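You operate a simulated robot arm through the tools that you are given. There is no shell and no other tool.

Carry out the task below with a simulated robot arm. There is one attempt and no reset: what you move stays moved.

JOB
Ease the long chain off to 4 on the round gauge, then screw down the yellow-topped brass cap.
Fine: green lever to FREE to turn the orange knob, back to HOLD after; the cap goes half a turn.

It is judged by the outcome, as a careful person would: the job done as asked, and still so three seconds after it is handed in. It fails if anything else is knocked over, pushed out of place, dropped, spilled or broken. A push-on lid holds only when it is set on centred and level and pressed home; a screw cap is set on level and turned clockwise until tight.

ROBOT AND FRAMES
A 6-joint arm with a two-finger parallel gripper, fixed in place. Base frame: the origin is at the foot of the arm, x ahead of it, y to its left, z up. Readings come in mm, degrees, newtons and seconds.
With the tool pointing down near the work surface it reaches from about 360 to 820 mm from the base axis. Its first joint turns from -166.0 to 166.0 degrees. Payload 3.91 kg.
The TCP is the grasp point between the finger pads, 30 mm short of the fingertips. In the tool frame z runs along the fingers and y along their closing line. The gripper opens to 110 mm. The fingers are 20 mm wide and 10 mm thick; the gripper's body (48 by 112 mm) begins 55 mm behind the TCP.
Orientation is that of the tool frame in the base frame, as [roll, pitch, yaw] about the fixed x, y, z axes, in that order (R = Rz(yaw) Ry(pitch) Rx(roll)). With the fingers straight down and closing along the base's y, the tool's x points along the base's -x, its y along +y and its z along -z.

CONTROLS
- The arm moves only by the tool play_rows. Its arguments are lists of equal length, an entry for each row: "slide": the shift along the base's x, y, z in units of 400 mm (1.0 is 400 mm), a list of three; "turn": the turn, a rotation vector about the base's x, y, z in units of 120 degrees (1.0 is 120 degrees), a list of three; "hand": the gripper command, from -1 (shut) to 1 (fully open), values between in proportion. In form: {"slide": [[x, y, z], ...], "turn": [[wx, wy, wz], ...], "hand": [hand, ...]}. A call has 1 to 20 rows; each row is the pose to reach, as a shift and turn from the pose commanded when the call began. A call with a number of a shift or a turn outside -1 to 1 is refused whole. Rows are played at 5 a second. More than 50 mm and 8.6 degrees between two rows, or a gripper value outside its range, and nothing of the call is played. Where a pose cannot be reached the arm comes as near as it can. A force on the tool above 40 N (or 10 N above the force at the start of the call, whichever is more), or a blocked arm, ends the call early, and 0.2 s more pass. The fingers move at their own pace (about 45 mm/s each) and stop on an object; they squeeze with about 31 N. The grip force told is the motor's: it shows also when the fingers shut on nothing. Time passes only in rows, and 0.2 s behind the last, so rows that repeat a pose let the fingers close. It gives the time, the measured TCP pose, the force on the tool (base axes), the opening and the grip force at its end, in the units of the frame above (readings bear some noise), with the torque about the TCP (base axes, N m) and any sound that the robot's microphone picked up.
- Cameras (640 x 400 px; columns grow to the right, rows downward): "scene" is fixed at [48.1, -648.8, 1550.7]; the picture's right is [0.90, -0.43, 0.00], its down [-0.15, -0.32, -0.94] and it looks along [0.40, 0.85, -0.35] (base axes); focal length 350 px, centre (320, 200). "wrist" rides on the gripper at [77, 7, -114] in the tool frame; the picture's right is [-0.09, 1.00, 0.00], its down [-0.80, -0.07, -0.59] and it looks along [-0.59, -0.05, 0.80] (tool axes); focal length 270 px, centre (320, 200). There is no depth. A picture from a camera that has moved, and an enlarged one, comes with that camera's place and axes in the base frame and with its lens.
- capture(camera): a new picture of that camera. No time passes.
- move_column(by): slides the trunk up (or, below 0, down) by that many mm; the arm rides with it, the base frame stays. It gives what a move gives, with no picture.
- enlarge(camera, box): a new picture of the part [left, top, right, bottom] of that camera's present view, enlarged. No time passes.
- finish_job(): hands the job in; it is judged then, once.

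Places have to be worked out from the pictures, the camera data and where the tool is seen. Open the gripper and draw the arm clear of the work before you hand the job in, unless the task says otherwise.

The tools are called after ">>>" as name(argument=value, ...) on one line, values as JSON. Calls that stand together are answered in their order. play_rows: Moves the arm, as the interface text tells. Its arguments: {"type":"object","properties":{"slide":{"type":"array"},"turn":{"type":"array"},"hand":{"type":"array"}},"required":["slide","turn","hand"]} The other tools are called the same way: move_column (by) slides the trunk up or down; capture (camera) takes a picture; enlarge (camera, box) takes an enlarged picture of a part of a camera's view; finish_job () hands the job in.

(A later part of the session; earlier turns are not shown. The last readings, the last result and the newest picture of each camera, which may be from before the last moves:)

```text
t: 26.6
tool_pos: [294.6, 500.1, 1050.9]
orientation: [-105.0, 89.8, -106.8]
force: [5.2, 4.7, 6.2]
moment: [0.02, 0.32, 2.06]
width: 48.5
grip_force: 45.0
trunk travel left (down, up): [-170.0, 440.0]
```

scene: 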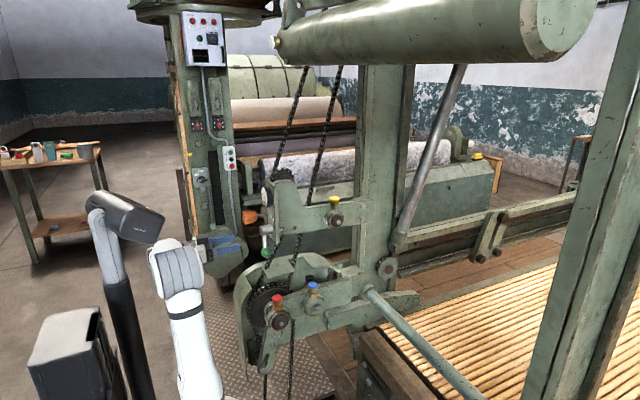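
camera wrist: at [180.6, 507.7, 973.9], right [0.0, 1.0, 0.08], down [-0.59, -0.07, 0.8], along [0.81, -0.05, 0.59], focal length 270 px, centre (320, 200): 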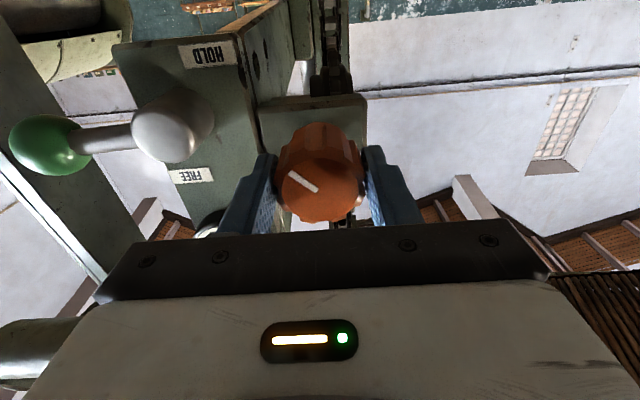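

The moment flipped sign, so about half that yaw is right. I'll take back 1° and then test a 15° counter-clockwise turn, seen from the front, about the knob axis.

>>> play_rows(slide=[[0, 0.001, 0], [0, 0.001, 0]], turn=[[0, 0, 0.009], [0, 0, 0.009]], hand=[-1, -1])

>>> play_rows(slide=[[0, 0, 0], [0, 0, 0], [0, 0, 0], [0, 0, 0]], turn=[[-0.0417, 0, 0], [-0.0834, 0, 0], [-0.125, 0, 0], [-0.125, 0, 0]], hand=[-1, -1, -1, -1])

>>> capture(camera="wrist")

>>> enlarge(camera="scene", box=[255, 177, 289, 205])

```text
t: 27.2
tool_pos: [295.3, 501.3, 1051.1]
orientation: [-101.9, 89.8, -102.5]
force: [3.2, 4.3, 10.4]
moment: [0.0, -0.27, 0.49]
width: 47.7
grip_force: 44.7
trunk travel left (down, up): [-170.0, 440.0]
```

```text
t: 28.2
tool_pos: [294.2, 501.2, 1050.6]
orientation: [-89.7, 74.7, -90.2]
force: [-0.6, 9.5, 14.2]
moment: [-0.03, 0.54, 0.94]
width: 47.9
grip_force: 45.3
trunk travel left (down, up): [-170.0, 440.0]
```

```text
taken
camera wrist: at [180.2, 489.4, 974.3], right [0.01, 0.98, -0.18], down [-0.59, 0.15, 0.79], along [0.8, 0.1, 0.59], focal length 270 px, centre (320, 200)
```

wrist: 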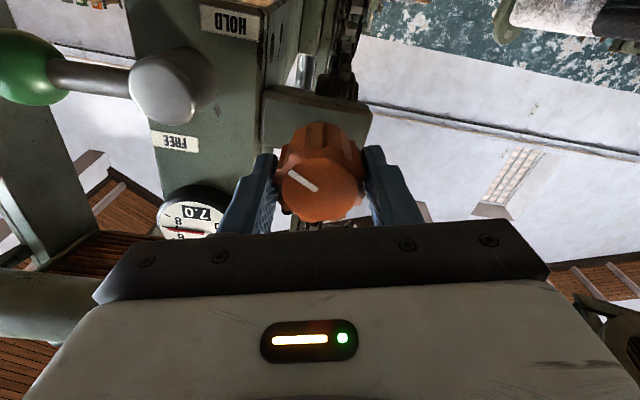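

```text
14.29 times, centred on (272, 191) of scene
camera zoom: at [48.1, -648.8, 1550.7], right [0.9, -0.43, 0.0], down [-0.15, -0.32, -0.94], along [0.4, 0.85, -0.35], focal length 4995 px, centre (1006, 329)
```

zoom: 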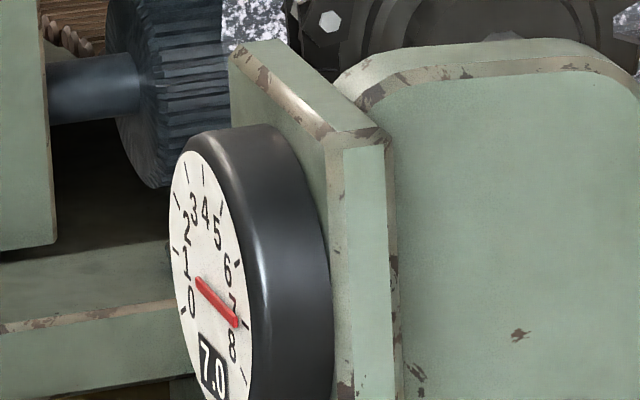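

15° counter-clockwise took the gauge from 7.5 to 7.0, so it's about 30° per unit. I need 90° more, and I'll do the next 45° in the same grip.

>>> play_rows(slide=[[0, 0, 0], [0, 0, 0], [0, 0, 0], [0, 0, 0], [0, 0, 0], [0, 0, 0], [0, 0, 0], [0, 0, 0], [0, 0, 0], [0, 0, 0]], turn=[[-0.0417, 0.0007, 0], [-0.0834, 0.0014, 0], [-0.125, 0.002, 0], [-0.1667, 0.0028, 0], [-0.2083, 0.0035, 0], [-0.25, 0.0042, 0], [-0.2917, 0.0048, 0], [-0.3333, 0.0055, 0], [-0.375, 0.0062, 0], [-0.375, 0.0062, 0]], hand=[-1, -1, -1, -1, -1, -1, -1, -1, -1, -1])

>>> capture(camera="wrist")

>>> enlarge(camera="scene", box=[255, 177, 289, 205])

```text
t: 30.4
tool_pos: [295.3, 499.8, 1050.9]
orientation: [-90.1, 29.7, -90.9]
force: [4.0, 4.3, 10.6]
moment: [0.03, 0.05, 1.24]
width: 47.6
grip_force: 45.1
trunk travel left (down, up): [-170.0, 440.0]
```

```text
taken
camera wrist: at [179.2, 439.6, 1006.9], right [0.01, 0.57, -0.82], down [-0.58, 0.67, 0.46], along [0.81, 0.48, 0.34], focal length 270 px, centre (320, 200)
```

wrist: 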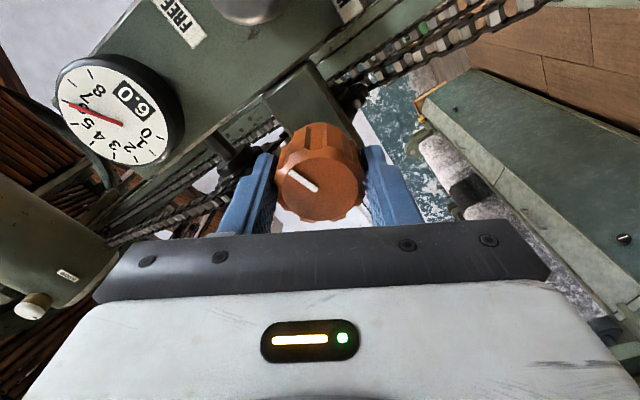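

```text
14.29 times, centred on (272, 191) of scene
camera zoom: at [48.1, -648.8, 1550.7], right [0.9, -0.43, 0.0], down [-0.15, -0.32, -0.94], along [0.4, 0.85, -0.35], focal length 4995 px, centre (1006, 329)
```

zoom: 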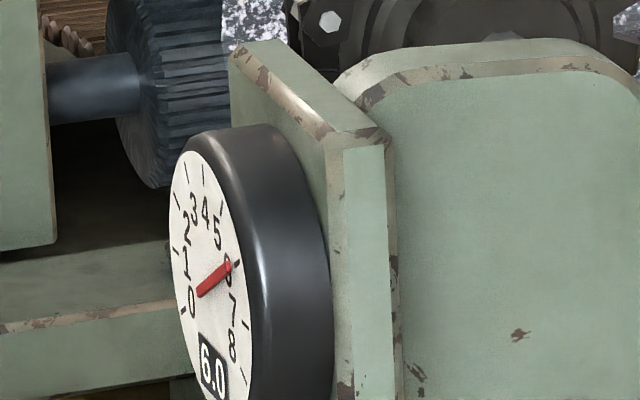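

Gauge reads 6.0 after 60° in total, so about 40–45° per unit. I'll keep turning 45° more, adding a small z trim.

>>> play_rows(slide=[[0, 0, 0.001], [0, 0, 0.001], [0, 0, 0.001], [0, 0, 0.001], [0, 0, 0.001], [0, 0, 0.001], [0, 0, 0.001], [0, 0, 0.001], [0, 0, 0.001], [0, 0, 0.001]], turn=[[-0.0417, 0.0007, 0], [-0.0834, 0.0014, 0], [-0.125, 0.002, 0], [-0.1667, 0.0028, 0], [-0.2083, 0.0035, 0], [-0.25, 0.0042, 0], [-0.2917, 0.0048, 0], [-0.3333, 0.0055, 0], [-0.375, 0.0062, 0], [-0.375, 0.0062, 0]], hand=[-1, -1, -1, -1, -1, -1, -1, -1, -1, -1])

>>> capture(camera="wrist")

>>> enlarge(camera="scene", box=[255, 177, 289, 205])

```text
t: 32.6
tool_pos: [295.6, 499.6, 1051.7]
orientation: [-90.3, -15.3, -90.9]
force: [4.3, 5.5, 4.3]
moment: [0.03, -1.54, -0.32]
width: 47.8
grip_force: 44.7
trunk travel left (down, up): [-170.0, 440.0]
```

```text
taken
camera wrist: at [179.1, 427.4, 1065.0], right [-0.01, -0.18, -0.98], down [-0.58, 0.8, -0.14], along [0.81, 0.57, -0.11], focal length 270 px, centre (320, 200)
```

wrist: 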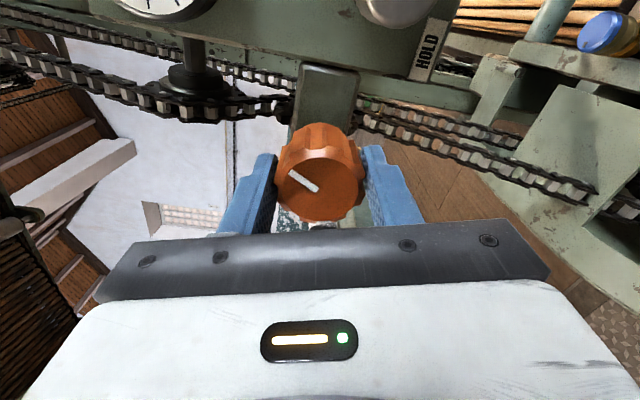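

```text
14.29 times, centred on (272, 191) of scene
camera zoom: at [48.1, -648.8, 1550.7], right [0.9, -0.43, 0.0], down [-0.15, -0.32, -0.94], along [0.4, 0.85, -0.35], focal length 4995 px, centre (1006, 329)
```

zoom: 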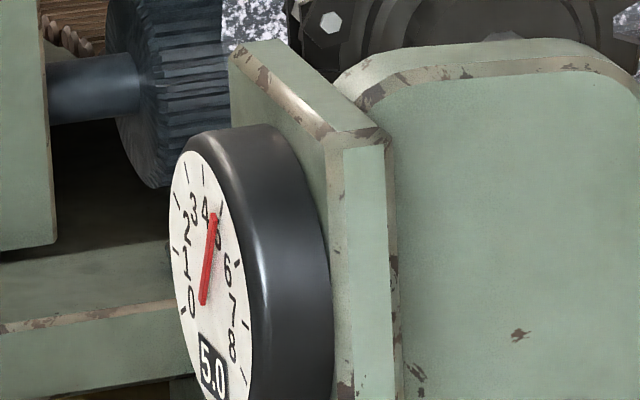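

Display shows 5.0. Before the last step I'll check the needle closely to see whether the digits are rounded.

>>> enlarge(camera="scene", box=[265, 185, 275, 207])

>>> enlarge(camera="scene", box=[262, 186, 276, 196])

```text
16.00 times, centred on (270, 196) of scene
camera zoom: at [48.1, -648.8, 1550.7], right [0.9, -0.43, 0.0], down [-0.15, -0.32, -0.94], along [0.4, 0.85, -0.35], focal length 5594 px, centre (1120, 264)
```

zoom: 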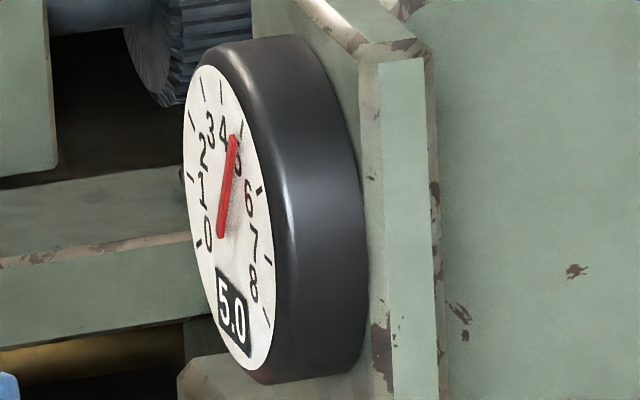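

```text
16.00 times, centred on (269, 191) of scene
camera zoom: at [48.1, -648.8, 1550.7], right [0.9, -0.43, 0.0], down [-0.15, -0.32, -0.94], along [0.4, 0.85, -0.35], focal length 5594 px, centre (1136, 344)
```

zoom: 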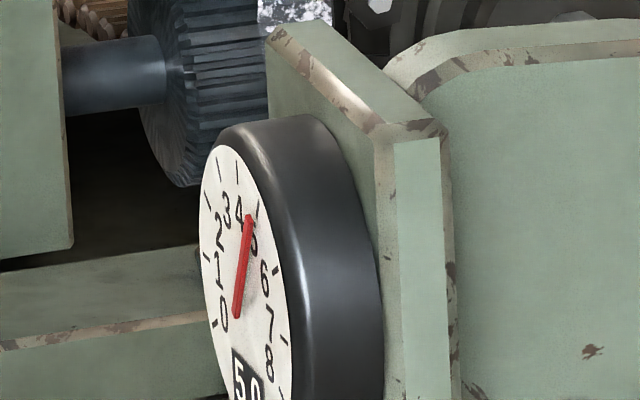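

The digits seem to round to 0.5. The needle works out to about 4.8, with roughly 40° of knob per unit, so 30–35° remains. I'll turn 32° more in this grip, then re-check the needle.

>>> play_rows(slide=[[0, 0, 0], [0, 0, 0], [0, 0, 0], [0, 0, 0], [0, 0, 0], [0, 0, 0], [0, 0, 0], [0, 0, 0]], turn=[[-0.0417, 0.0007, 0], [-0.0834, 0.0014, 0], [-0.125, 0.002, 0], [-0.1667, 0.0028, 0], [-0.2083, 0.0035, 0], [-0.25, 0.0042, 0], [-0.2667, 0.0045, 0], [-0.2667, 0.0045, 0]], hand=[-1, -1, -1, -1, -1, -1, -1, -1])

>>> enlarge(camera="scene", box=[255, 177, 289, 205])

>>> capture(camera="wrist")

```text
t: 34.4
tool_pos: [294.7, 500.7, 1050.5]
orientation: [-90.4, -47.3, -90.7]
force: [5.9, 5.3, 10.5]
moment: [0.01, -1.41, 0.81]
width: 48.2
grip_force: 44.8
trunk travel left (down, up): [-170.0, 440.0]
```

```text
14.29 times, centred on (272, 191) of scene
camera zoom: at [48.1, -648.8, 1550.7], right [0.9, -0.43, 0.0], down [-0.15, -0.32, -0.94], along [0.4, 0.85, -0.35], focal length 4995 px, centre (1006, 329)
```

zoom: 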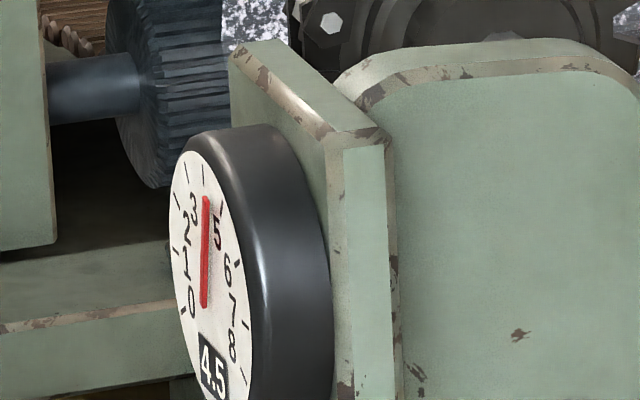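

```text
taken
camera wrist: at [179.3, 446.5, 1103.4], right [-0.01, -0.67, -0.74], down [-0.59, 0.61, -0.54], along [0.81, 0.43, -0.4], focal length 270 px, centre (320, 200)
```

wrist: 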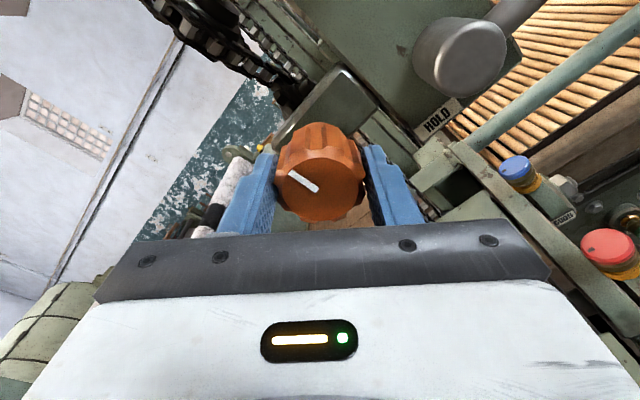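

Display shows 4.5 and the needle is near 4.4. I'll nudge in small steps to find where the display flips to 4.0, starting with 5°.

>>> play_rows(slide=[[0, 0, 0], [0, 0, 0], [0, 0, 0]], turn=[[-0.0208, 0.0003, 0], [-0.0417, 0.0007, 0], [-0.0417, 0.0007, 0]], hand=[-1, -1, -1])

>>> enlarge(camera="scene", box=[255, 180, 285, 208])

```text
t: 35.2
tool_pos: [295.5, 500.7, 1051.9]
orientation: [-90.3, -52.2, -90.8]
force: [5.6, 12.8, 21.0]
moment: [-0.02, -0.81, 0.81]
width: 48.1
grip_force: 44.6
trunk travel left (down, up): [-170.0, 440.0]
```

```text
14.29 times, centred on (270, 194) of scene
camera zoom: at [48.1, -648.8, 1550.7], right [0.9, -0.43, 0.0], down [-0.15, -0.32, -0.94], along [0.4, 0.85, -0.35], focal length 4995 px, centre (1034, 286)
```

zoom: 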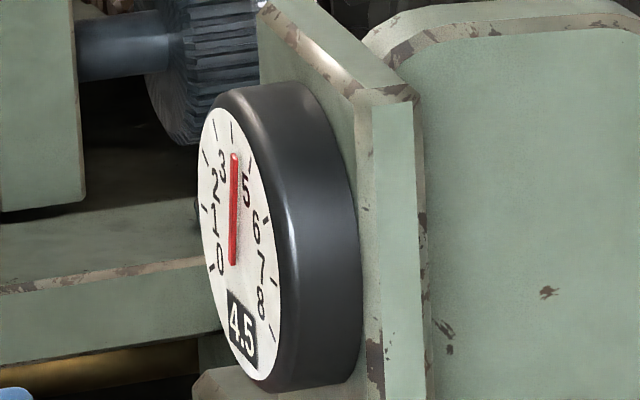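

No change yet. The needle also moves in 0.5 steps, so the data fit 45° per unit: 142° turned is about 4.34, and 4.0 is at 157.5° in total. I'll ease the side load and turn 5° more, expecting the flip to 4.0.

>>> play_rows(slide=[[0, 0.002, 0.002], [0, 0.0025, 0.002], [0, 0.0025, 0.002]], turn=[[-0.0208, 0.0003, 0], [-0.0417, 0.0007, 0], [-0.0417, 0.0007, 0]], hand=[-1, -1, -1])

>>> enlarge(camera="scene", box=[255, 180, 285, 208])

```text
t: 36.0
tool_pos: [296.1, 500.3, 1050.8]
orientation: [-90.4, -57.3, -90.6]
force: [2.6, 2.6, 8.4]
moment: [0.02, -1.79, 0.38]
width: 48.1
grip_force: 45.6
trunk travel left (down, up): [-170.0, 440.0]
```

```text
14.29 times, centred on (270, 194) of scene
camera zoom: at [48.1, -648.8, 1550.7], right [0.9, -0.43, 0.0], down [-0.15, -0.32, -0.94], along [0.4, 0.85, -0.35], focal length 4995 px, centre (1034, 286)
```

zoom: 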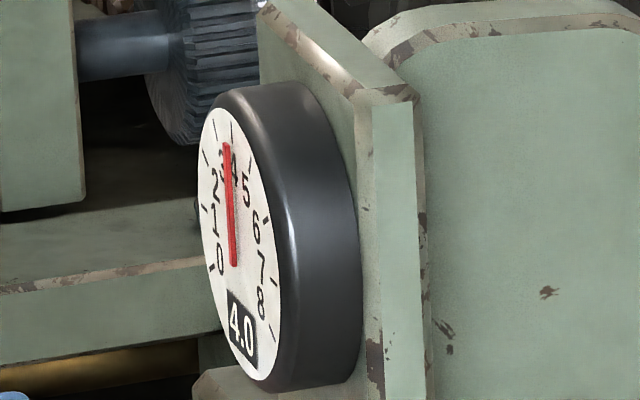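

Display flipped to 4.0 right where I predicted, so each notch is 22.5° per 0.5. I'll turn 10.5° more to sit mid-notch at 157.5° in total.

>>> play_rows(slide=[[0, 0, 0], [0, 0, 0], [0, 0, 0], [0, 0, 0]], turn=[[-0.0292, 0.0005, 0], [-0.0583, 0.001, 0], [-0.0875, 0.0015, 0], [-0.0875, 0.0015, 0]], hand=[-1, -1, -1, -1])

>>> enlarge(camera="scene", box=[255, 180, 285, 208])

>>> capture(camera="wrist")

```text
t: 37.0
tool_pos: [295.6, 500.8, 1051.1]
orientation: [-90.9, -67.9, -90.4]
force: [-6.4, -15.4, -10.9]
moment: [-0.03, -1.01, 0.48]
width: 47.9
grip_force: 45.2
trunk travel left (down, up): [-170.0, 440.0]
```

```text
14.29 times, centred on (270, 194) of scene
camera zoom: at [48.1, -648.8, 1550.7], right [0.9, -0.43, 0.0], down [-0.15, -0.32, -0.94], along [0.4, 0.85, -0.35], focal length 4995 px, centre (1034, 286)
```

zoom: 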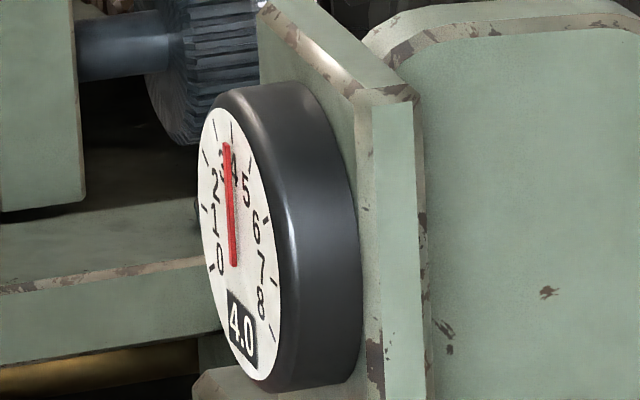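

```text
taken
camera wrist: at [179.7, 469.0, 1120.4], right [-0.02, -0.89, -0.46], down [-0.59, 0.38, -0.71], along [0.81, 0.25, -0.53], focal length 270 px, centre (320, 200)
```

wrist: 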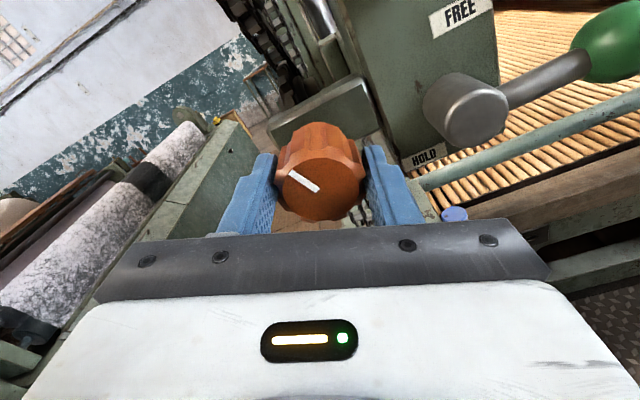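

Gauge holds at 4.0. I'll release the knob, back straight out and check again.

>>> play_rows(slide=[[0, 0, 0], [0, 0, 0], [0, 0, 0], [-0.06, 0, 0], [-0.12, 0, 0], [-0.18, 0, 0], [-0.22, 0, 0]], turn=[[0, 0, 0], [0, 0, 0], [0, 0, 0], [0, 0, 0], [0, 0, 0], [0, 0, 0], [0, 0, 0]], hand=[0.45, 0.45, 0.45, 0.45, 0.45, 0.45, 0.45])

>>> enlarge(camera="scene", box=[255, 180, 285, 208])

>>> capture(camera="wrist")

```text
t: 38.6
tool_pos: [207.1, 500.0, 1049.6]
orientation: [-90.7, -67.7, -90.4]
force: [0.3, 0.3, 0.4]
moment: [0.0, 0.02, 0.02]
width: 79.9
grip_force: 0.0
trunk travel left (down, up): [-170.0, 440.0]
```

```text
14.29 times, centred on (270, 194) of scene
camera zoom: at [48.1, -648.8, 1550.7], right [0.9, -0.43, 0.0], down [-0.15, -0.32, -0.94], along [0.4, 0.85, -0.35], focal length 4995 px, centre (1034, 286)
```

zoom: 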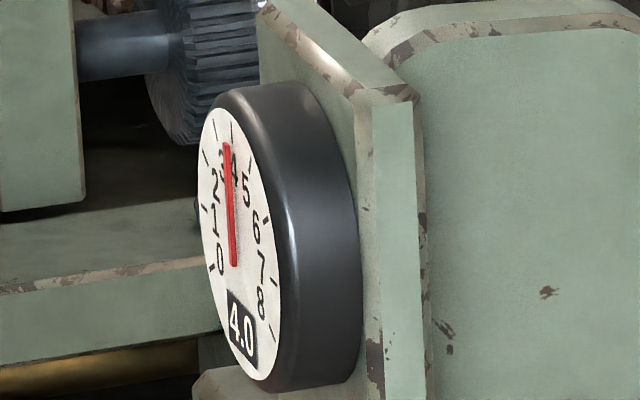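

```text
taken
camera wrist: at [92.1, 469.0, 1119.3], right [-0.02, -0.89, -0.46], down [-0.59, 0.38, -0.71], along [0.81, 0.26, -0.53], focal length 270 px, centre (320, 200)
```

wrist: 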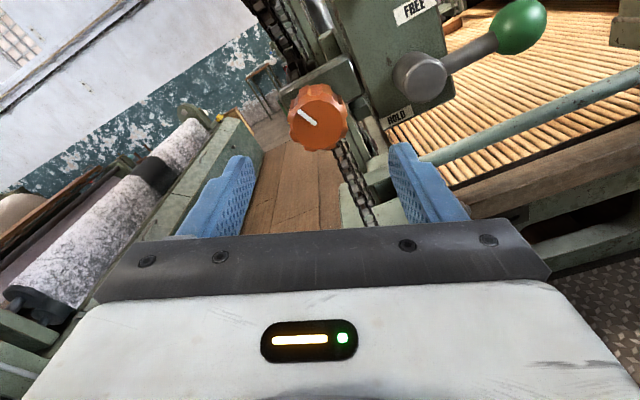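

Reading stays at 4.0 with the knob released. Fitting the earlier path gives a lever pivot at (y 407.2, z 1027.3), r 68.5, with HOLD at 16° and FREE at 95°. I'll go back in front of the ball at its FREE position.

>>> play_rows(slide=[[0, -0.03, 0], [0, -0.08, -0.005], [0, -0.13, -0.01], [0, -0.18, -0.015], [0, -0.23, -0.02], [0, -0.28, -0.03], [0, -0.33, -0.035], [0, -0.38, -0.04], [0, -0.402, -0.04], [0, -0.402, -0.04]], turn=[[0.06, -0.001, 0], [0.12, -0.002, 0], [0.18, -0.003, 0], [0.24, -0.004, 0], [0.3, -0.005, 0], [0.36, -0.006, 0], [0.42, -0.007, 0], [0.48, -0.008, 0], [0.51, -0.0085, 0], [0.51, -0.0085, 0]], hand=[0.3, 0.15, 0.15, 0.15, 0.15, 0.15, 0.15, 0.15, 0.15, 0.15])

>>> capture(camera="wrist")

```text
t: 40.8
tool_pos: [208.6, 341.0, 1035.3]
orientation: [-90.2, -6.6, -90.8]
force: [-0.1, 1.3, -0.2]
moment: [0.0, 0.01, 0.02]
width: 63.3
grip_force: 0.1
trunk travel left (down, up): [-170.0, 440.0]
```

```text
taken
camera wrist: at [92.0, 266.0, 1037.9], right [0.0, -0.03, -1.0], down [-0.58, 0.81, -0.02], along [0.81, 0.58, -0.02], focal length 270 px, centre (320, 200)
```

wrist: 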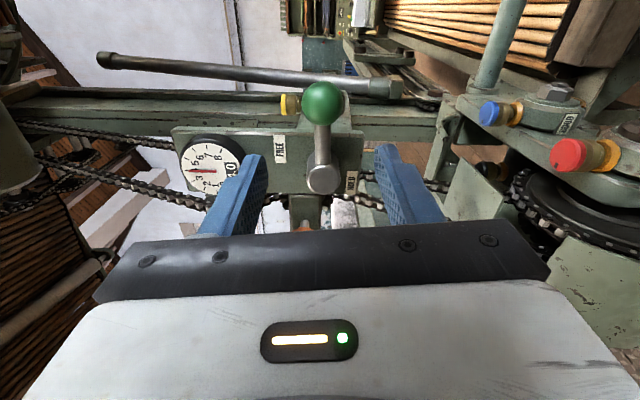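

The ball is centred between the fingers again. I'll go in 112 mm and grip it.

>>> play_rows(slide=[[0.07, 0, 0], [0.14, -0.002, -0.002], [0.21, -0.004, -0.003], [0.28, -0.004, -0.003], [0.28, -0.004, -0.003], [0.28, -0.004, -0.003], [0.28, -0.004, -0.003], [0.28, -0.004, -0.003], [0.28, -0.004, -0.003]], turn=[[0, 0, 0], [0, 0, 0], [0, 0, 0], [0, 0, 0], [0, 0, 0], [0, 0, 0], [0, 0, 0], [0, 0, 0], [0, 0, 0]], hand=[0.15, 0.15, 0.15, 0.15, 0.15, -0.5, -1, -1, -1])

>>> capture(camera="wrist")

```text
t: 42.8
tool_pos: [319.5, 336.9, 1033.3]
orientation: [-90.2, -6.5, -90.9]
force: [2.2, 0.5, 2.6]
moment: [0.15, -0.08, 0.02]
width: 37.2
grip_force: 45.4
trunk travel left (down, up): [-170.0, 440.0]
```

```text
taken
camera wrist: at [204.1, 263.2, 1034.4], right [0.0, -0.03, -1.0], down [-0.58, 0.81, -0.02], along [0.81, 0.58, -0.02], focal length 270 px, centre (320, 200)
```

wrist: 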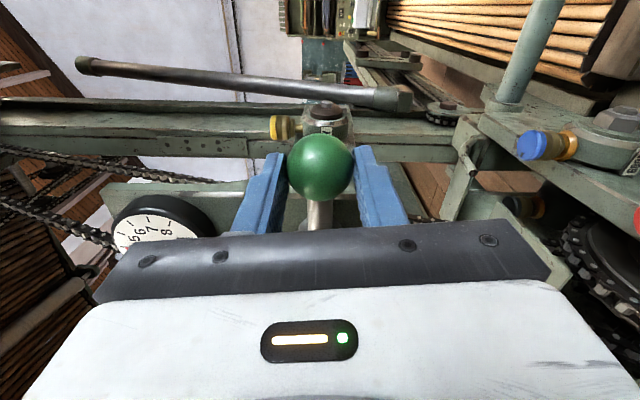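

Gripped at 37.2 mm. I'll swing it back along the fitted arc, the first 46° toward HOLD.

>>> play_rows(slide=[[0, -0.0007, -0.0197], [0, 0.0009, -0.0393], [0.0001, 0.0048, -0.0587], [0.0002, 0.0107, -0.0772], [0.0003, 0.0189, -0.0951], [0.0005, 0.029, -0.112], [0.0007, 0.0411, -0.1276], [0.0007, 0.0411, -0.1276]], turn=[[0.055, -0.0009, 0], [0.11, -0.0018, 0], [0.165, -0.0027, 0], [0.2192, -0.0036, 0], [0.2742, -0.0046, 0], [0.3292, -0.0055, 0], [0.3842, -0.0064, 0], [0.3842, -0.0064, 0]], hand=[-1, -1, -1, -1, -1, -1, -1, -1])

```text
t: 44.6
tool_pos: [320.7, 355.7, 982.8]
orientation: [-90.2, 39.5, -90.8]
force: [2.9, -2.0, -10.4]
moment: [-0.48, 0.2, -0.01]
width: 37.3
grip_force: 44.9
trunk travel left (down, up): [-170.0, 440.0]
```

Forces are low. I'll swing the remaining 33° to HOLD.

>>> play_rows(slide=[[0.0002, 0.0135, -0.0146], [0.0004, 0.0287, -0.0275], [0.0006, 0.045, -0.0384], [0.0009, 0.0626, -0.0473], [0.0011, 0.081, -0.0542], [0.0011, 0.081, -0.0542]], turn=[[0.055, -0.0009, 0], [0.11, -0.0018, 0], [0.1642, -0.0027, 0], [0.2192, -0.0036, 0], [0.2742, -0.0045, 0], [0.2742, -0.0045, 0]], hand=[-1, -1, -1, -1, -1, -1])

>>> capture(camera="wrist")

>>> enlarge(camera="scene", box=[230, 160, 310, 260])

```text
t: 46.0
tool_pos: [318.7, 387.2, 961.1]
orientation: [-89.6, 72.6, -90.4]
force: [-6.9, 1.2, -5.2]
moment: [-0.08, 0.64, -0.06]
width: 37.1
grip_force: 45.4
trunk travel left (down, up): [-170.0, 440.0]
```

```text
taken
camera wrist: at [205.1, 373.7, 885.4], right [0.01, 0.98, -0.22], down [-0.59, 0.18, 0.78], along [0.8, 0.12, 0.58], focal length 270 px, centre (320, 200)
```

wrist: 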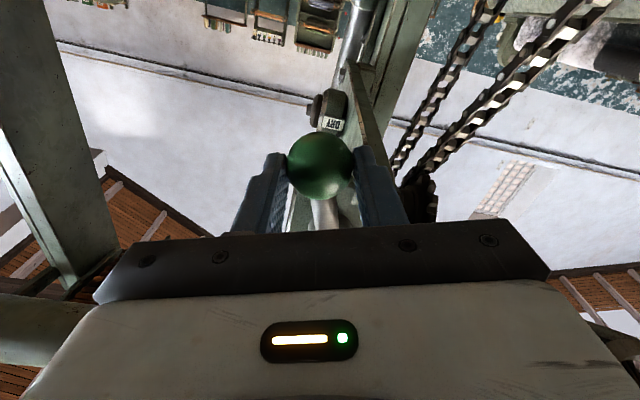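

```text
4.00 times, centred on (270, 210) of scene
camera zoom: at [48.1, -648.8, 1550.7], right [0.9, -0.43, 0.0], down [-0.15, -0.32, -0.94], along [0.4, 0.85, -0.35], focal length 1398 px, centre (520, 160)
```

zoom: 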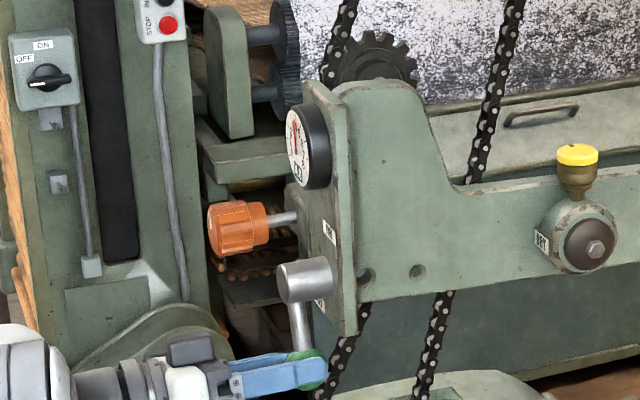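

The lever is back at its original place, but I haven't felt an end stop. I'll push 3 mm, then 6 mm further in the HOLD direction to make sure it's fully seated.

>>> play_rows(slide=[[0, 0.006, -0.0015], [0, 0.012, -0.0028], [0, 0.015, -0.0033], [0, 0.015, -0.0033]], turn=[[0.017, 0, 0], [0.034, 0, 0], [0.042, 0, 0], [0.042, 0, 0]], hand=[-1, -1, -1, -1])

>>> enlarge(camera="scene", box=[230, 160, 310, 260])

```text
t: 47.0
tool_pos: [320.4, 388.1, 961.4]
orientation: [-89.4, 77.7, -90.3]
force: [-13.4, -32.8, 2.1]
moment: [-0.2, -0.22, -1.04]
width: 37.0
grip_force: 44.7
trunk travel left (down, up): [-170.0, 440.0]
```

```text
4.00 times, centred on (270, 210) of scene
camera zoom: at [48.1, -648.8, 1550.7], right [0.9, -0.43, 0.0], down [-0.15, -0.32, -0.94], along [0.4, 0.85, -0.35], focal length 1398 px, centre (520, 160)
```

zoom: 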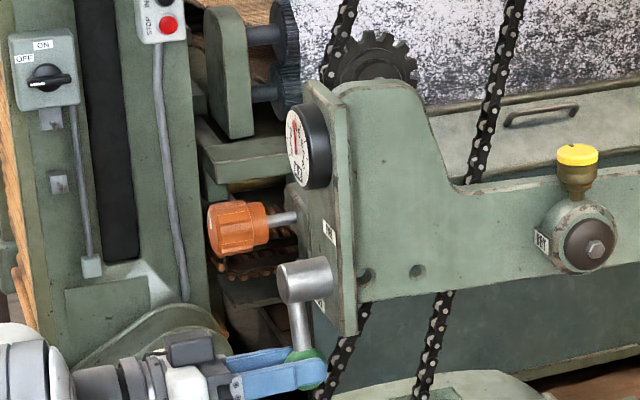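

A ~33 N stop at the same y as at the start means the lever is hard against HOLD. I'll take the load off, open, and back straight out.

>>> play_rows(slide=[[0, -0.008, 0.0017], [0, -0.008, 0.0017], [0, -0.008, 0.0017], [0, -0.008, 0.0017], [-0.07, -0.008, 0.0017], [-0.14, -0.008, 0.0017], [-0.21, -0.008, 0.0017], [-0.28, -0.008, 0.0017]], turn=[[0, 0, 0], [0, 0, 0], [0, 0, 0], [0, 0, 0], [0, 0, 0], [0, 0, 0], [0, 0, 0], [0, 0, 0]], hand=[-1, 0.15, 0.15, 0.15, 0.15, 0.15, 0.15, 0.15])

>>> capture(camera="wrist")

>>> enlarge(camera="scene", box=[230, 160, 310, 260])

>>> enlarge(camera="scene", box=[255, 180, 285, 208])

```text
t: 48.8
tool_pos: [208.4, 390.9, 961.1]
orientation: [-89.9, 77.5, -90.5]
force: [-0.1, 0.5, -0.2]
moment: [-0.04, 0.01, 0.01]
width: 63.2
grip_force: 0.0
trunk travel left (down, up): [-170.0, 440.0]
```

```text
taken
camera wrist: at [92.1, 383.3, 884.3], right [0.01, 0.99, -0.13], down [-0.59, 0.11, 0.8], along [0.8, 0.07, 0.59], focal length 270 px, centre (320, 200)
```

wrist: 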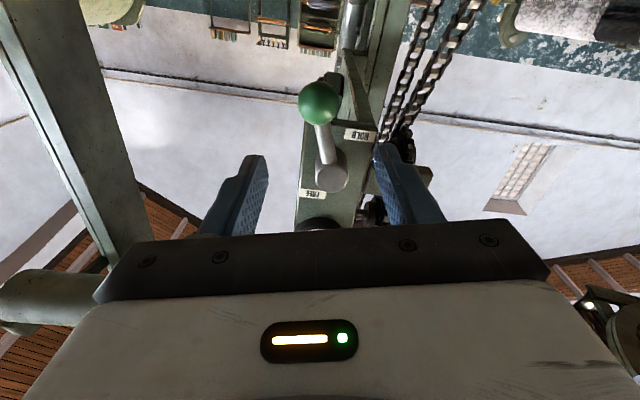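

```text
4.00 times, centred on (270, 210) of scene
camera zoom: at [48.1, -648.8, 1550.7], right [0.9, -0.43, 0.0], down [-0.15, -0.32, -0.94], along [0.4, 0.85, -0.35], focal length 1398 px, centre (520, 160)
```

zoom: 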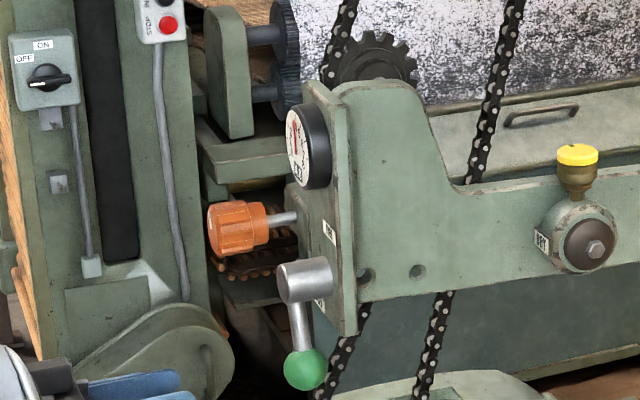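

```text
14.29 times, centred on (270, 194) of scene
camera zoom: at [48.1, -648.8, 1550.7], right [0.9, -0.43, 0.0], down [-0.15, -0.32, -0.94], along [0.4, 0.85, -0.35], focal length 4995 px, centre (1034, 286)
```

zoom: 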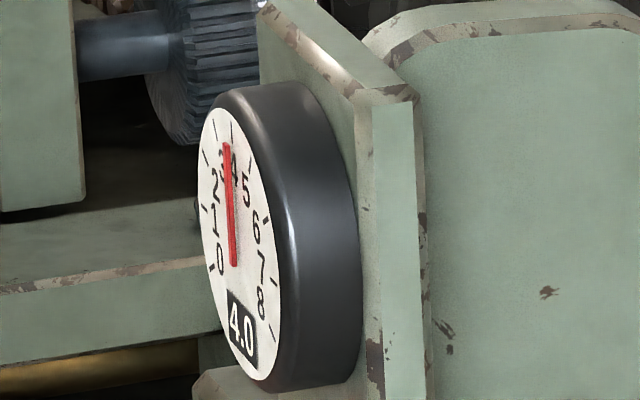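

Lever matches its starting position at HOLD and the gauge holds at 4.0, so the first half is done. For the cap I'll raise the trunk back up and then turn the tool down, well clear of the machine.

>>> move_column(by=380)

>>> play_rows(slide=[[0, -0.02, 0], [0, -0.04, 0], [0, -0.06, 0.02], [0, -0.08, 0.04]], turn=[[0.035, 0, 0], [0.07, 0, 0], [0.104, 0, 0], [0.104, 0, 0]], hand=[0.15, 0.15, 0.15, 0.15])

```text
t: 52.4
tool_pos: [207.2, 389.6, 1341.5]
orientation: [-89.9, 77.6, -90.6]
force: [-0.1, 0.5, -0.6]
moment: [0.0, -0.03, -0.01]
width: 63.3
grip_force: 0.0
trunk travel left (down, up): [-550.0, 60.0]
```

```text
t: 53.4
tool_pos: [207.8, 359.0, 1356.6]
orientation: [173.8, 90.0, 173.1]
force: [-0.7, -0.3, -0.2]
moment: [0.03, 0.03, -0.02]
width: 63.0
grip_force: 0.1
trunk travel left (down, up): [-550.0, 60.0]
```

Now I'll tilt the tool to point down while moving to about (330, 300, 1385).

>>> play_rows(slide=[[0.02, -0.012, 0.01], [0.04, -0.024, 0.02], [0.065, -0.036, 0.03], [0.09, -0.048, 0.04], [0.115, -0.06, 0.05], [0.14, -0.072, 0.06], [0.165, -0.084, 0.07], [0.19, -0.096, 0.07], [0.22, -0.11, 0.07], [0.25, -0.122, 0.07], [0.28, -0.135, 0.07], [0.305, -0.1475, 0.07]], turn=[[0, 0.0625, 0], [0, 0.125, 0], [0, 0.1875, 0], [0, 0.25, 0], [0, 0.3125, 0], [0, 0.375, 0], [0, 0.4375, 0], [0, 0.5, 0], [0, 0.5625, 0], [0, 0.625, 0], [0, 0.6875, 0], [0, 0.75, 0]], hand=[0.15, 0.15, 0.15, 0.15, 0.15, 0.15, 0.15, 0.15, 0.15, 0.15, 0.15, 0.15])

>>> capture(camera="wrist")

>>> capture(camera="scene")

```text
t: 56.0
tool_pos: [330.1, 300.5, 1384.3]
orientation: [-179.3, -0.3, -179.9]
force: [-1.1, 0.7, 0.9]
moment: [0.0, -0.01, 0.0]
width: 63.2
grip_force: 0.0
trunk travel left (down, up): [-550.0, 60.0]
```

```text
taken
camera wrist: at [254.2, 310.6, 1499.4], right [0.09, 1.0, -0.01], down [0.8, -0.06, 0.59], along [0.59, -0.06, -0.81], focal length 270 px, centre (320, 200)
```

wrist: 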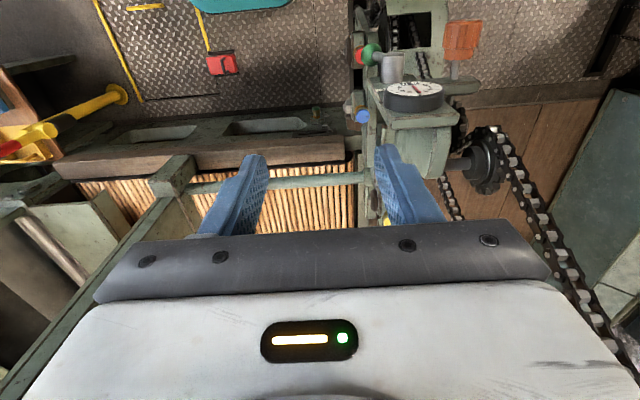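

```text
taken
```

scene: 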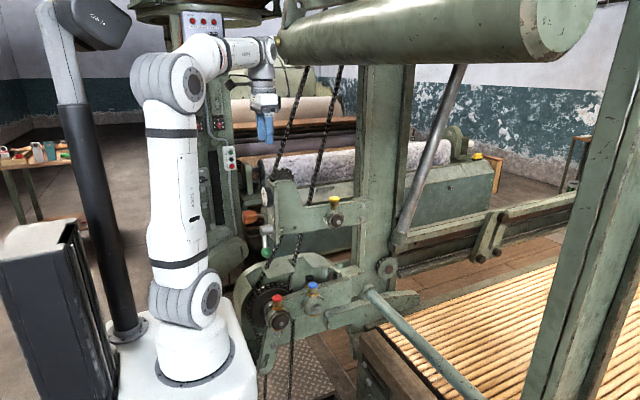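

The roller overhead runs along y near x≈450, z≈1620, so the wrist has to pass beneath it. I'll enlarge the scene there and check the hand's clearance before going further.

>>> enlarge(camera="scene", box=[120, 0, 360, 150])

>>> enlarge(camera="scene", box=[300, 0, 620, 200])

```text
2.67 times, centred on (240, 75) of scene
camera zoom: at [48.1, -648.8, 1550.7], right [0.9, -0.43, 0.0], down [-0.15, -0.32, -0.94], along [0.4, 0.85, -0.35], focal length 932 px, centre (533, 533)
```

zoom: 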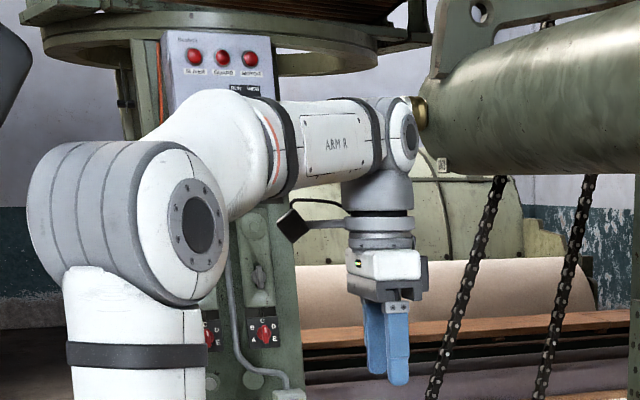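

```text
2.00 times, centred on (460, 100) of scene
camera zoom: at [48.1, -648.8, 1550.7], right [0.9, -0.43, 0.0], down [-0.15, -0.32, -0.94], along [0.4, 0.85, -0.35], focal length 699 px, centre (40, 400)
```

zoom: 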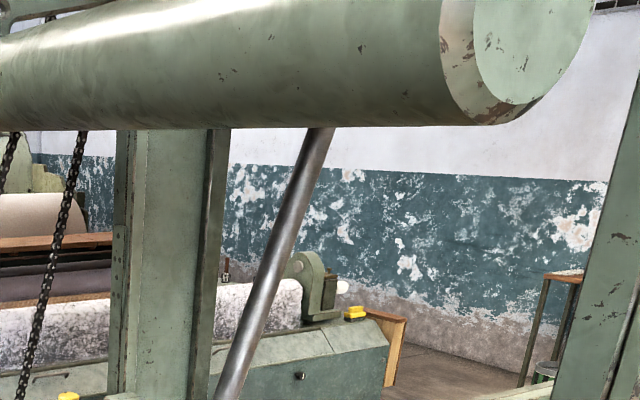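

The wrist sits about 205 mm above the TCP, close beside the roller. I'll descend straight down at x≈325 until the wrist is well below the roller, and take out the small 0.9° tilt.

>>> play_rows(slide=[[-0.01, 0, -0.09], [-0.01, 0, -0.19], [-0.01, 0, -0.29], [-0.01, 0, -0.39], [-0.01, 0, -0.49], [-0.01, 0, -0.58], [-0.01, 0, -0.58]], turn=[[0.0025, 0, 0], [0.005, 0, 0], [0.0075, 0, 0], [0.0075, 0, 0], [0.0075, 0, 0], [0.0075, 0, 0], [0.0075, 0, 0]], hand=[0.15, 0.15, 0.15, 0.15, 0.15, 0.15, 0.15])

>>> enlarge(camera="scene", box=[120, 0, 440, 200])

>>> capture(camera="wrist")

```text
t: 57.6
tool_pos: [324.8, 300.6, 1151.3]
orientation: [179.8, 0.0, -179.9]
force: [-0.1, 0.1, 0.2]
moment: [-0.01, -0.01, -0.02]
width: 63.3
grip_force: 0.0
trunk travel left (down, up): [-550.0, 60.0]
```

```text
2.00 times, centred on (280, 100) of scene
camera zoom: at [48.1, -648.8, 1550.7], right [0.9, -0.43, 0.0], down [-0.15, -0.32, -0.94], along [0.4, 0.85, -0.35], focal length 699 px, centre (400, 400)
```

zoom: 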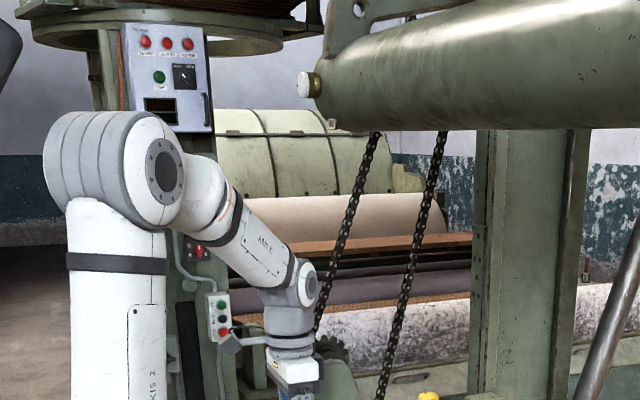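

```text
taken
camera wrist: at [248.0, 308.5, 1266.4], right [0.09, 1.0, 0.0], down [0.8, -0.07, 0.59], along [0.59, -0.05, -0.81], focal length 270 px, centre (320, 200)
```

wrist: 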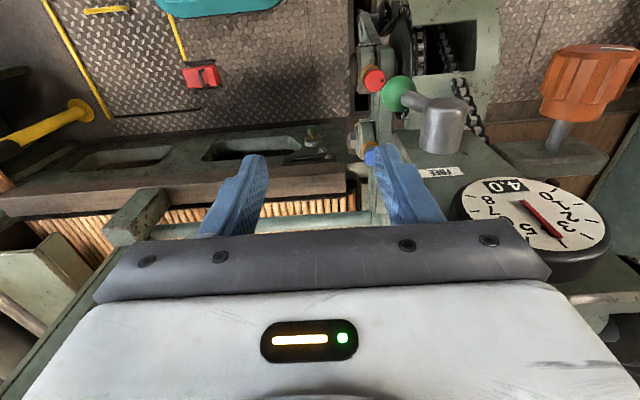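

The gauge reads 4.0 from here too. I'll raise the trunk its last 60 mm for reach, then pass +x under the roller along y≈300 to get a close view of the cap.

>>> move_column(by=60)

>>> play_rows(slide=[[0.08, 0, 0], [0.18, 0, 0], [0.28, 0, 0], [0.38, 0, 0], [0.48, 0, 0], [0.58, 0, 0], [0.58, 0, 0]], turn=[[0, 0, 0], [0, 0, 0], [0, 0, 0], [0, 0, 0], [0, 0, 0], [0, 0, 0], [0, 0, 0]], hand=[0.15, 0.15, 0.15, 0.15, 0.15, 0.15, 0.15])

>>> capture(camera="wrist")

>>> capture(camera="scene")

```text
t: 58.6
tool_pos: [324.9, 299.9, 1212.5]
orientation: [179.8, -0.2, -179.9]
force: [-1.1, -0.1, -0.1]
moment: [0.01, -0.03, -0.02]
width: 63.4
grip_force: 0.0
trunk travel left (down, up): [-610.0, 0.0]
```

```text
t: 60.2
tool_pos: [553.6, 300.0, 1211.1]
orientation: [179.8, -0.1, -179.9]
force: [0.4, -0.4, 0.1]
moment: [0.01, -0.02, 0.0]
width: 63.5
grip_force: 0.2
trunk travel left (down, up): [-610.0, 0.0]
```

```text
taken
camera wrist: at [477.1, 308.4, 1325.1], right [0.09, 1.0, 0.0], down [0.8, -0.07, 0.59], along [0.59, -0.05, -0.81], focal length 270 px, centre (320, 200)
```

wrist: 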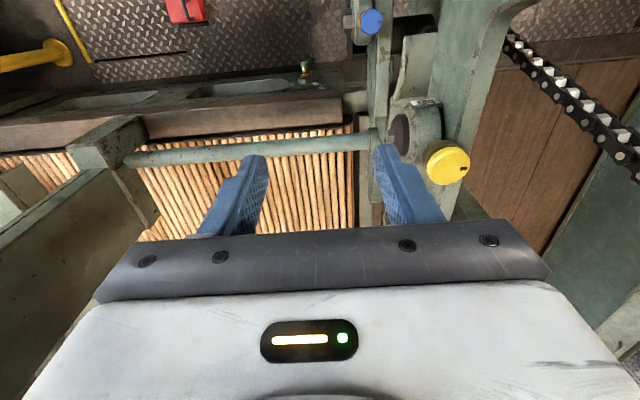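

```text
taken
```

scene: 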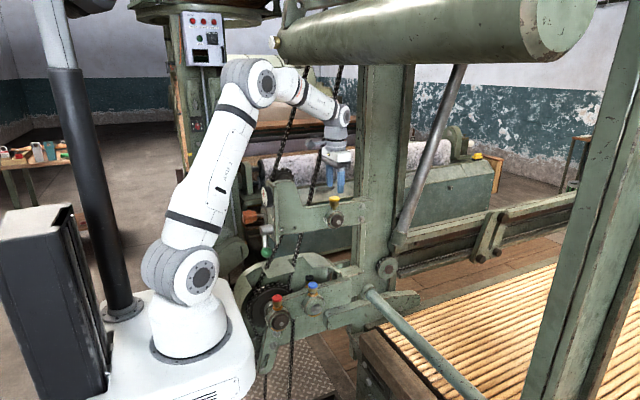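

The cap is in view. I'll enlarge it to refine its position and find its index mark.

>>> enlarge(camera="wrist", box=[370, 90, 530, 210])

>>> enlarge(camera="scene", box=[290, 130, 390, 240])

```text
3.33 times, centred on (450, 150) of wrist
camera zoom: at [477.1, 308.4, 1325.1], right [0.09, 1.0, 0.0], down [0.8, -0.07, 0.59], along [0.59, -0.05, -0.81], focal length 901 px, centre (-113, 367)
```

zoom: 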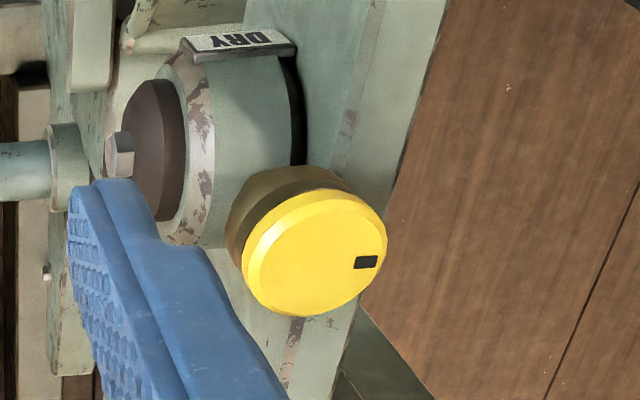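

```text
3.64 times, centred on (340, 185) of scene
camera zoom: at [48.1, -648.8, 1550.7], right [0.9, -0.43, 0.0], down [-0.15, -0.32, -0.94], along [0.4, 0.85, -0.35], focal length 1271 px, centre (247, 254)
```

zoom: 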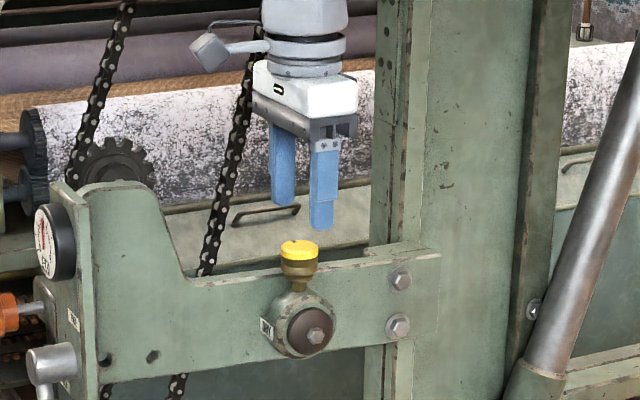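

The cap top is at about (612, 419, 1102), ~40 mm across, with its index mark pointing +y. To stay clear of the chain (y≈520) and the column (x≥708) I'll use two 90° strokes, the camera going from the -y side to the -x side. First I'll hover above the cap with the hand yawed +90°.

>>> play_rows(slide=[[0.01, 0.02, 0], [0.025, 0.045, 0], [0.04, 0.07, -0.01], [0.055, 0.1, -0.02], [0.07, 0.13, -0.03], [0.085, 0.16, -0.04], [0.1, 0.19, -0.05], [0.115, 0.22, -0.06], [0.13, 0.25, -0.07], [0.14, 0.28, -0.08], [0.146, 0.2975, -0.09], [0.146, 0.2975, -0.09]], turn=[[0, 0, 0.0682], [0, 0, 0.1364], [0, 0, 0.2046], [0, 0, 0.2728], [0, 0, 0.341], [0, 0, 0.4092], [0, 0, 0.4774], [0, 0, 0.5456], [0, 0, 0.6138], [0, 0, 0.682], [0, 0, 0.75], [0, 0, 0.75]], hand=[0.2, 0.2, 0.2, 0.2, 0.2, 0.2, 0.2, 0.2, 0.2, 0.2, 0.2, 0.2])

>>> capture(camera="wrist")

>>> enlarge(camera="scene", box=[280, 90, 400, 240])

```text
t: 62.8
tool_pos: [615.2, 420.3, 1176.9]
orientation: [179.8, -0.2, -89.9]
force: [-0.2, 0.7, 0.4]
moment: [0.03, 0.01, -0.01]
width: 66.1
grip_force: 0.0
trunk travel left (down, up): [-610.0, 0.0]
```

```text
taken
camera wrist: at [610.2, 345.4, 1291.3], right [-1.0, 0.09, 0.0], down [0.07, 0.8, 0.59], along [0.05, 0.59, -0.81], focal length 270 px, centre (320, 200)
```

wrist: 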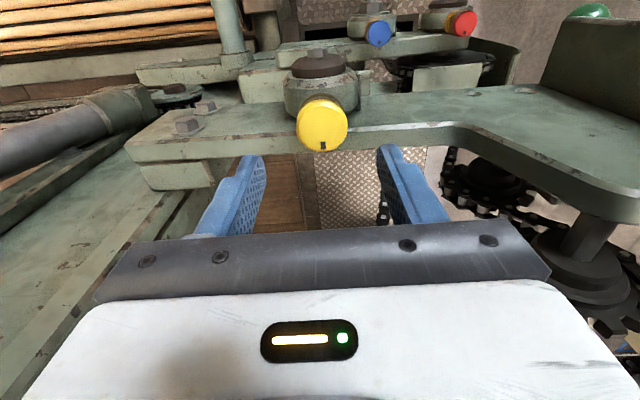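

```text
2.67 times, centred on (340, 165) of scene
camera zoom: at [48.1, -648.8, 1550.7], right [0.9, -0.43, 0.0], down [-0.15, -0.32, -0.94], along [0.4, 0.85, -0.35], focal length 932 px, centre (267, 293)
```

zoom: 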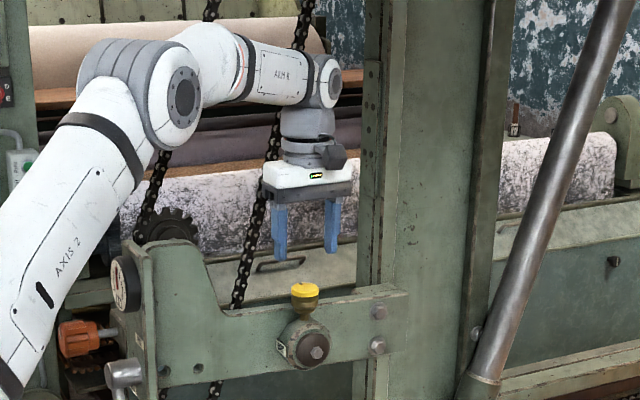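

The hand is above the cap. I'll enlarge to check how well the tool axis lines up with the cap centre.

>>> enlarge(camera="wrist", box=[260, 80, 380, 170])

>>> enlarge(camera="scene", box=[310, 150, 370, 230])

```text
4.44 times, centred on (320, 125) of wrist
camera zoom: at [610.2, 345.4, 1291.3], right [-1.0, 0.09, 0.0], down [0.07, 0.8, 0.59], along [0.05, 0.59, -0.81], focal length 1201 px, centre (320, 533)
```

zoom: 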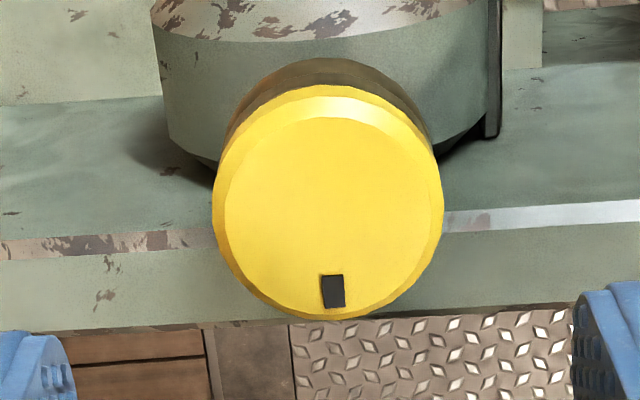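

```text
5.00 times, centred on (340, 190) of scene
camera zoom: at [48.1, -648.8, 1550.7], right [0.9, -0.43, 0.0], down [-0.15, -0.32, -0.94], along [0.4, 0.85, -0.35], focal length 1748 px, centre (220, 250)
```

zoom: 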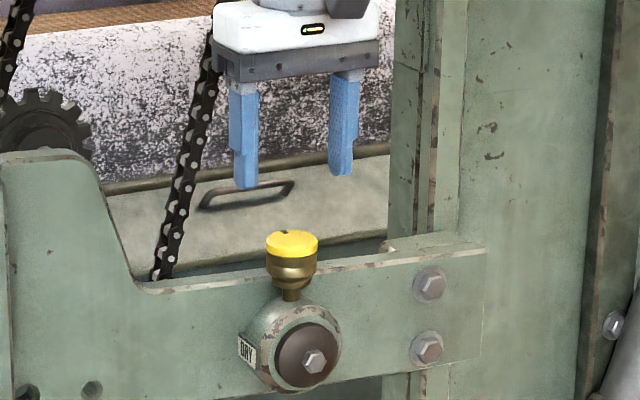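

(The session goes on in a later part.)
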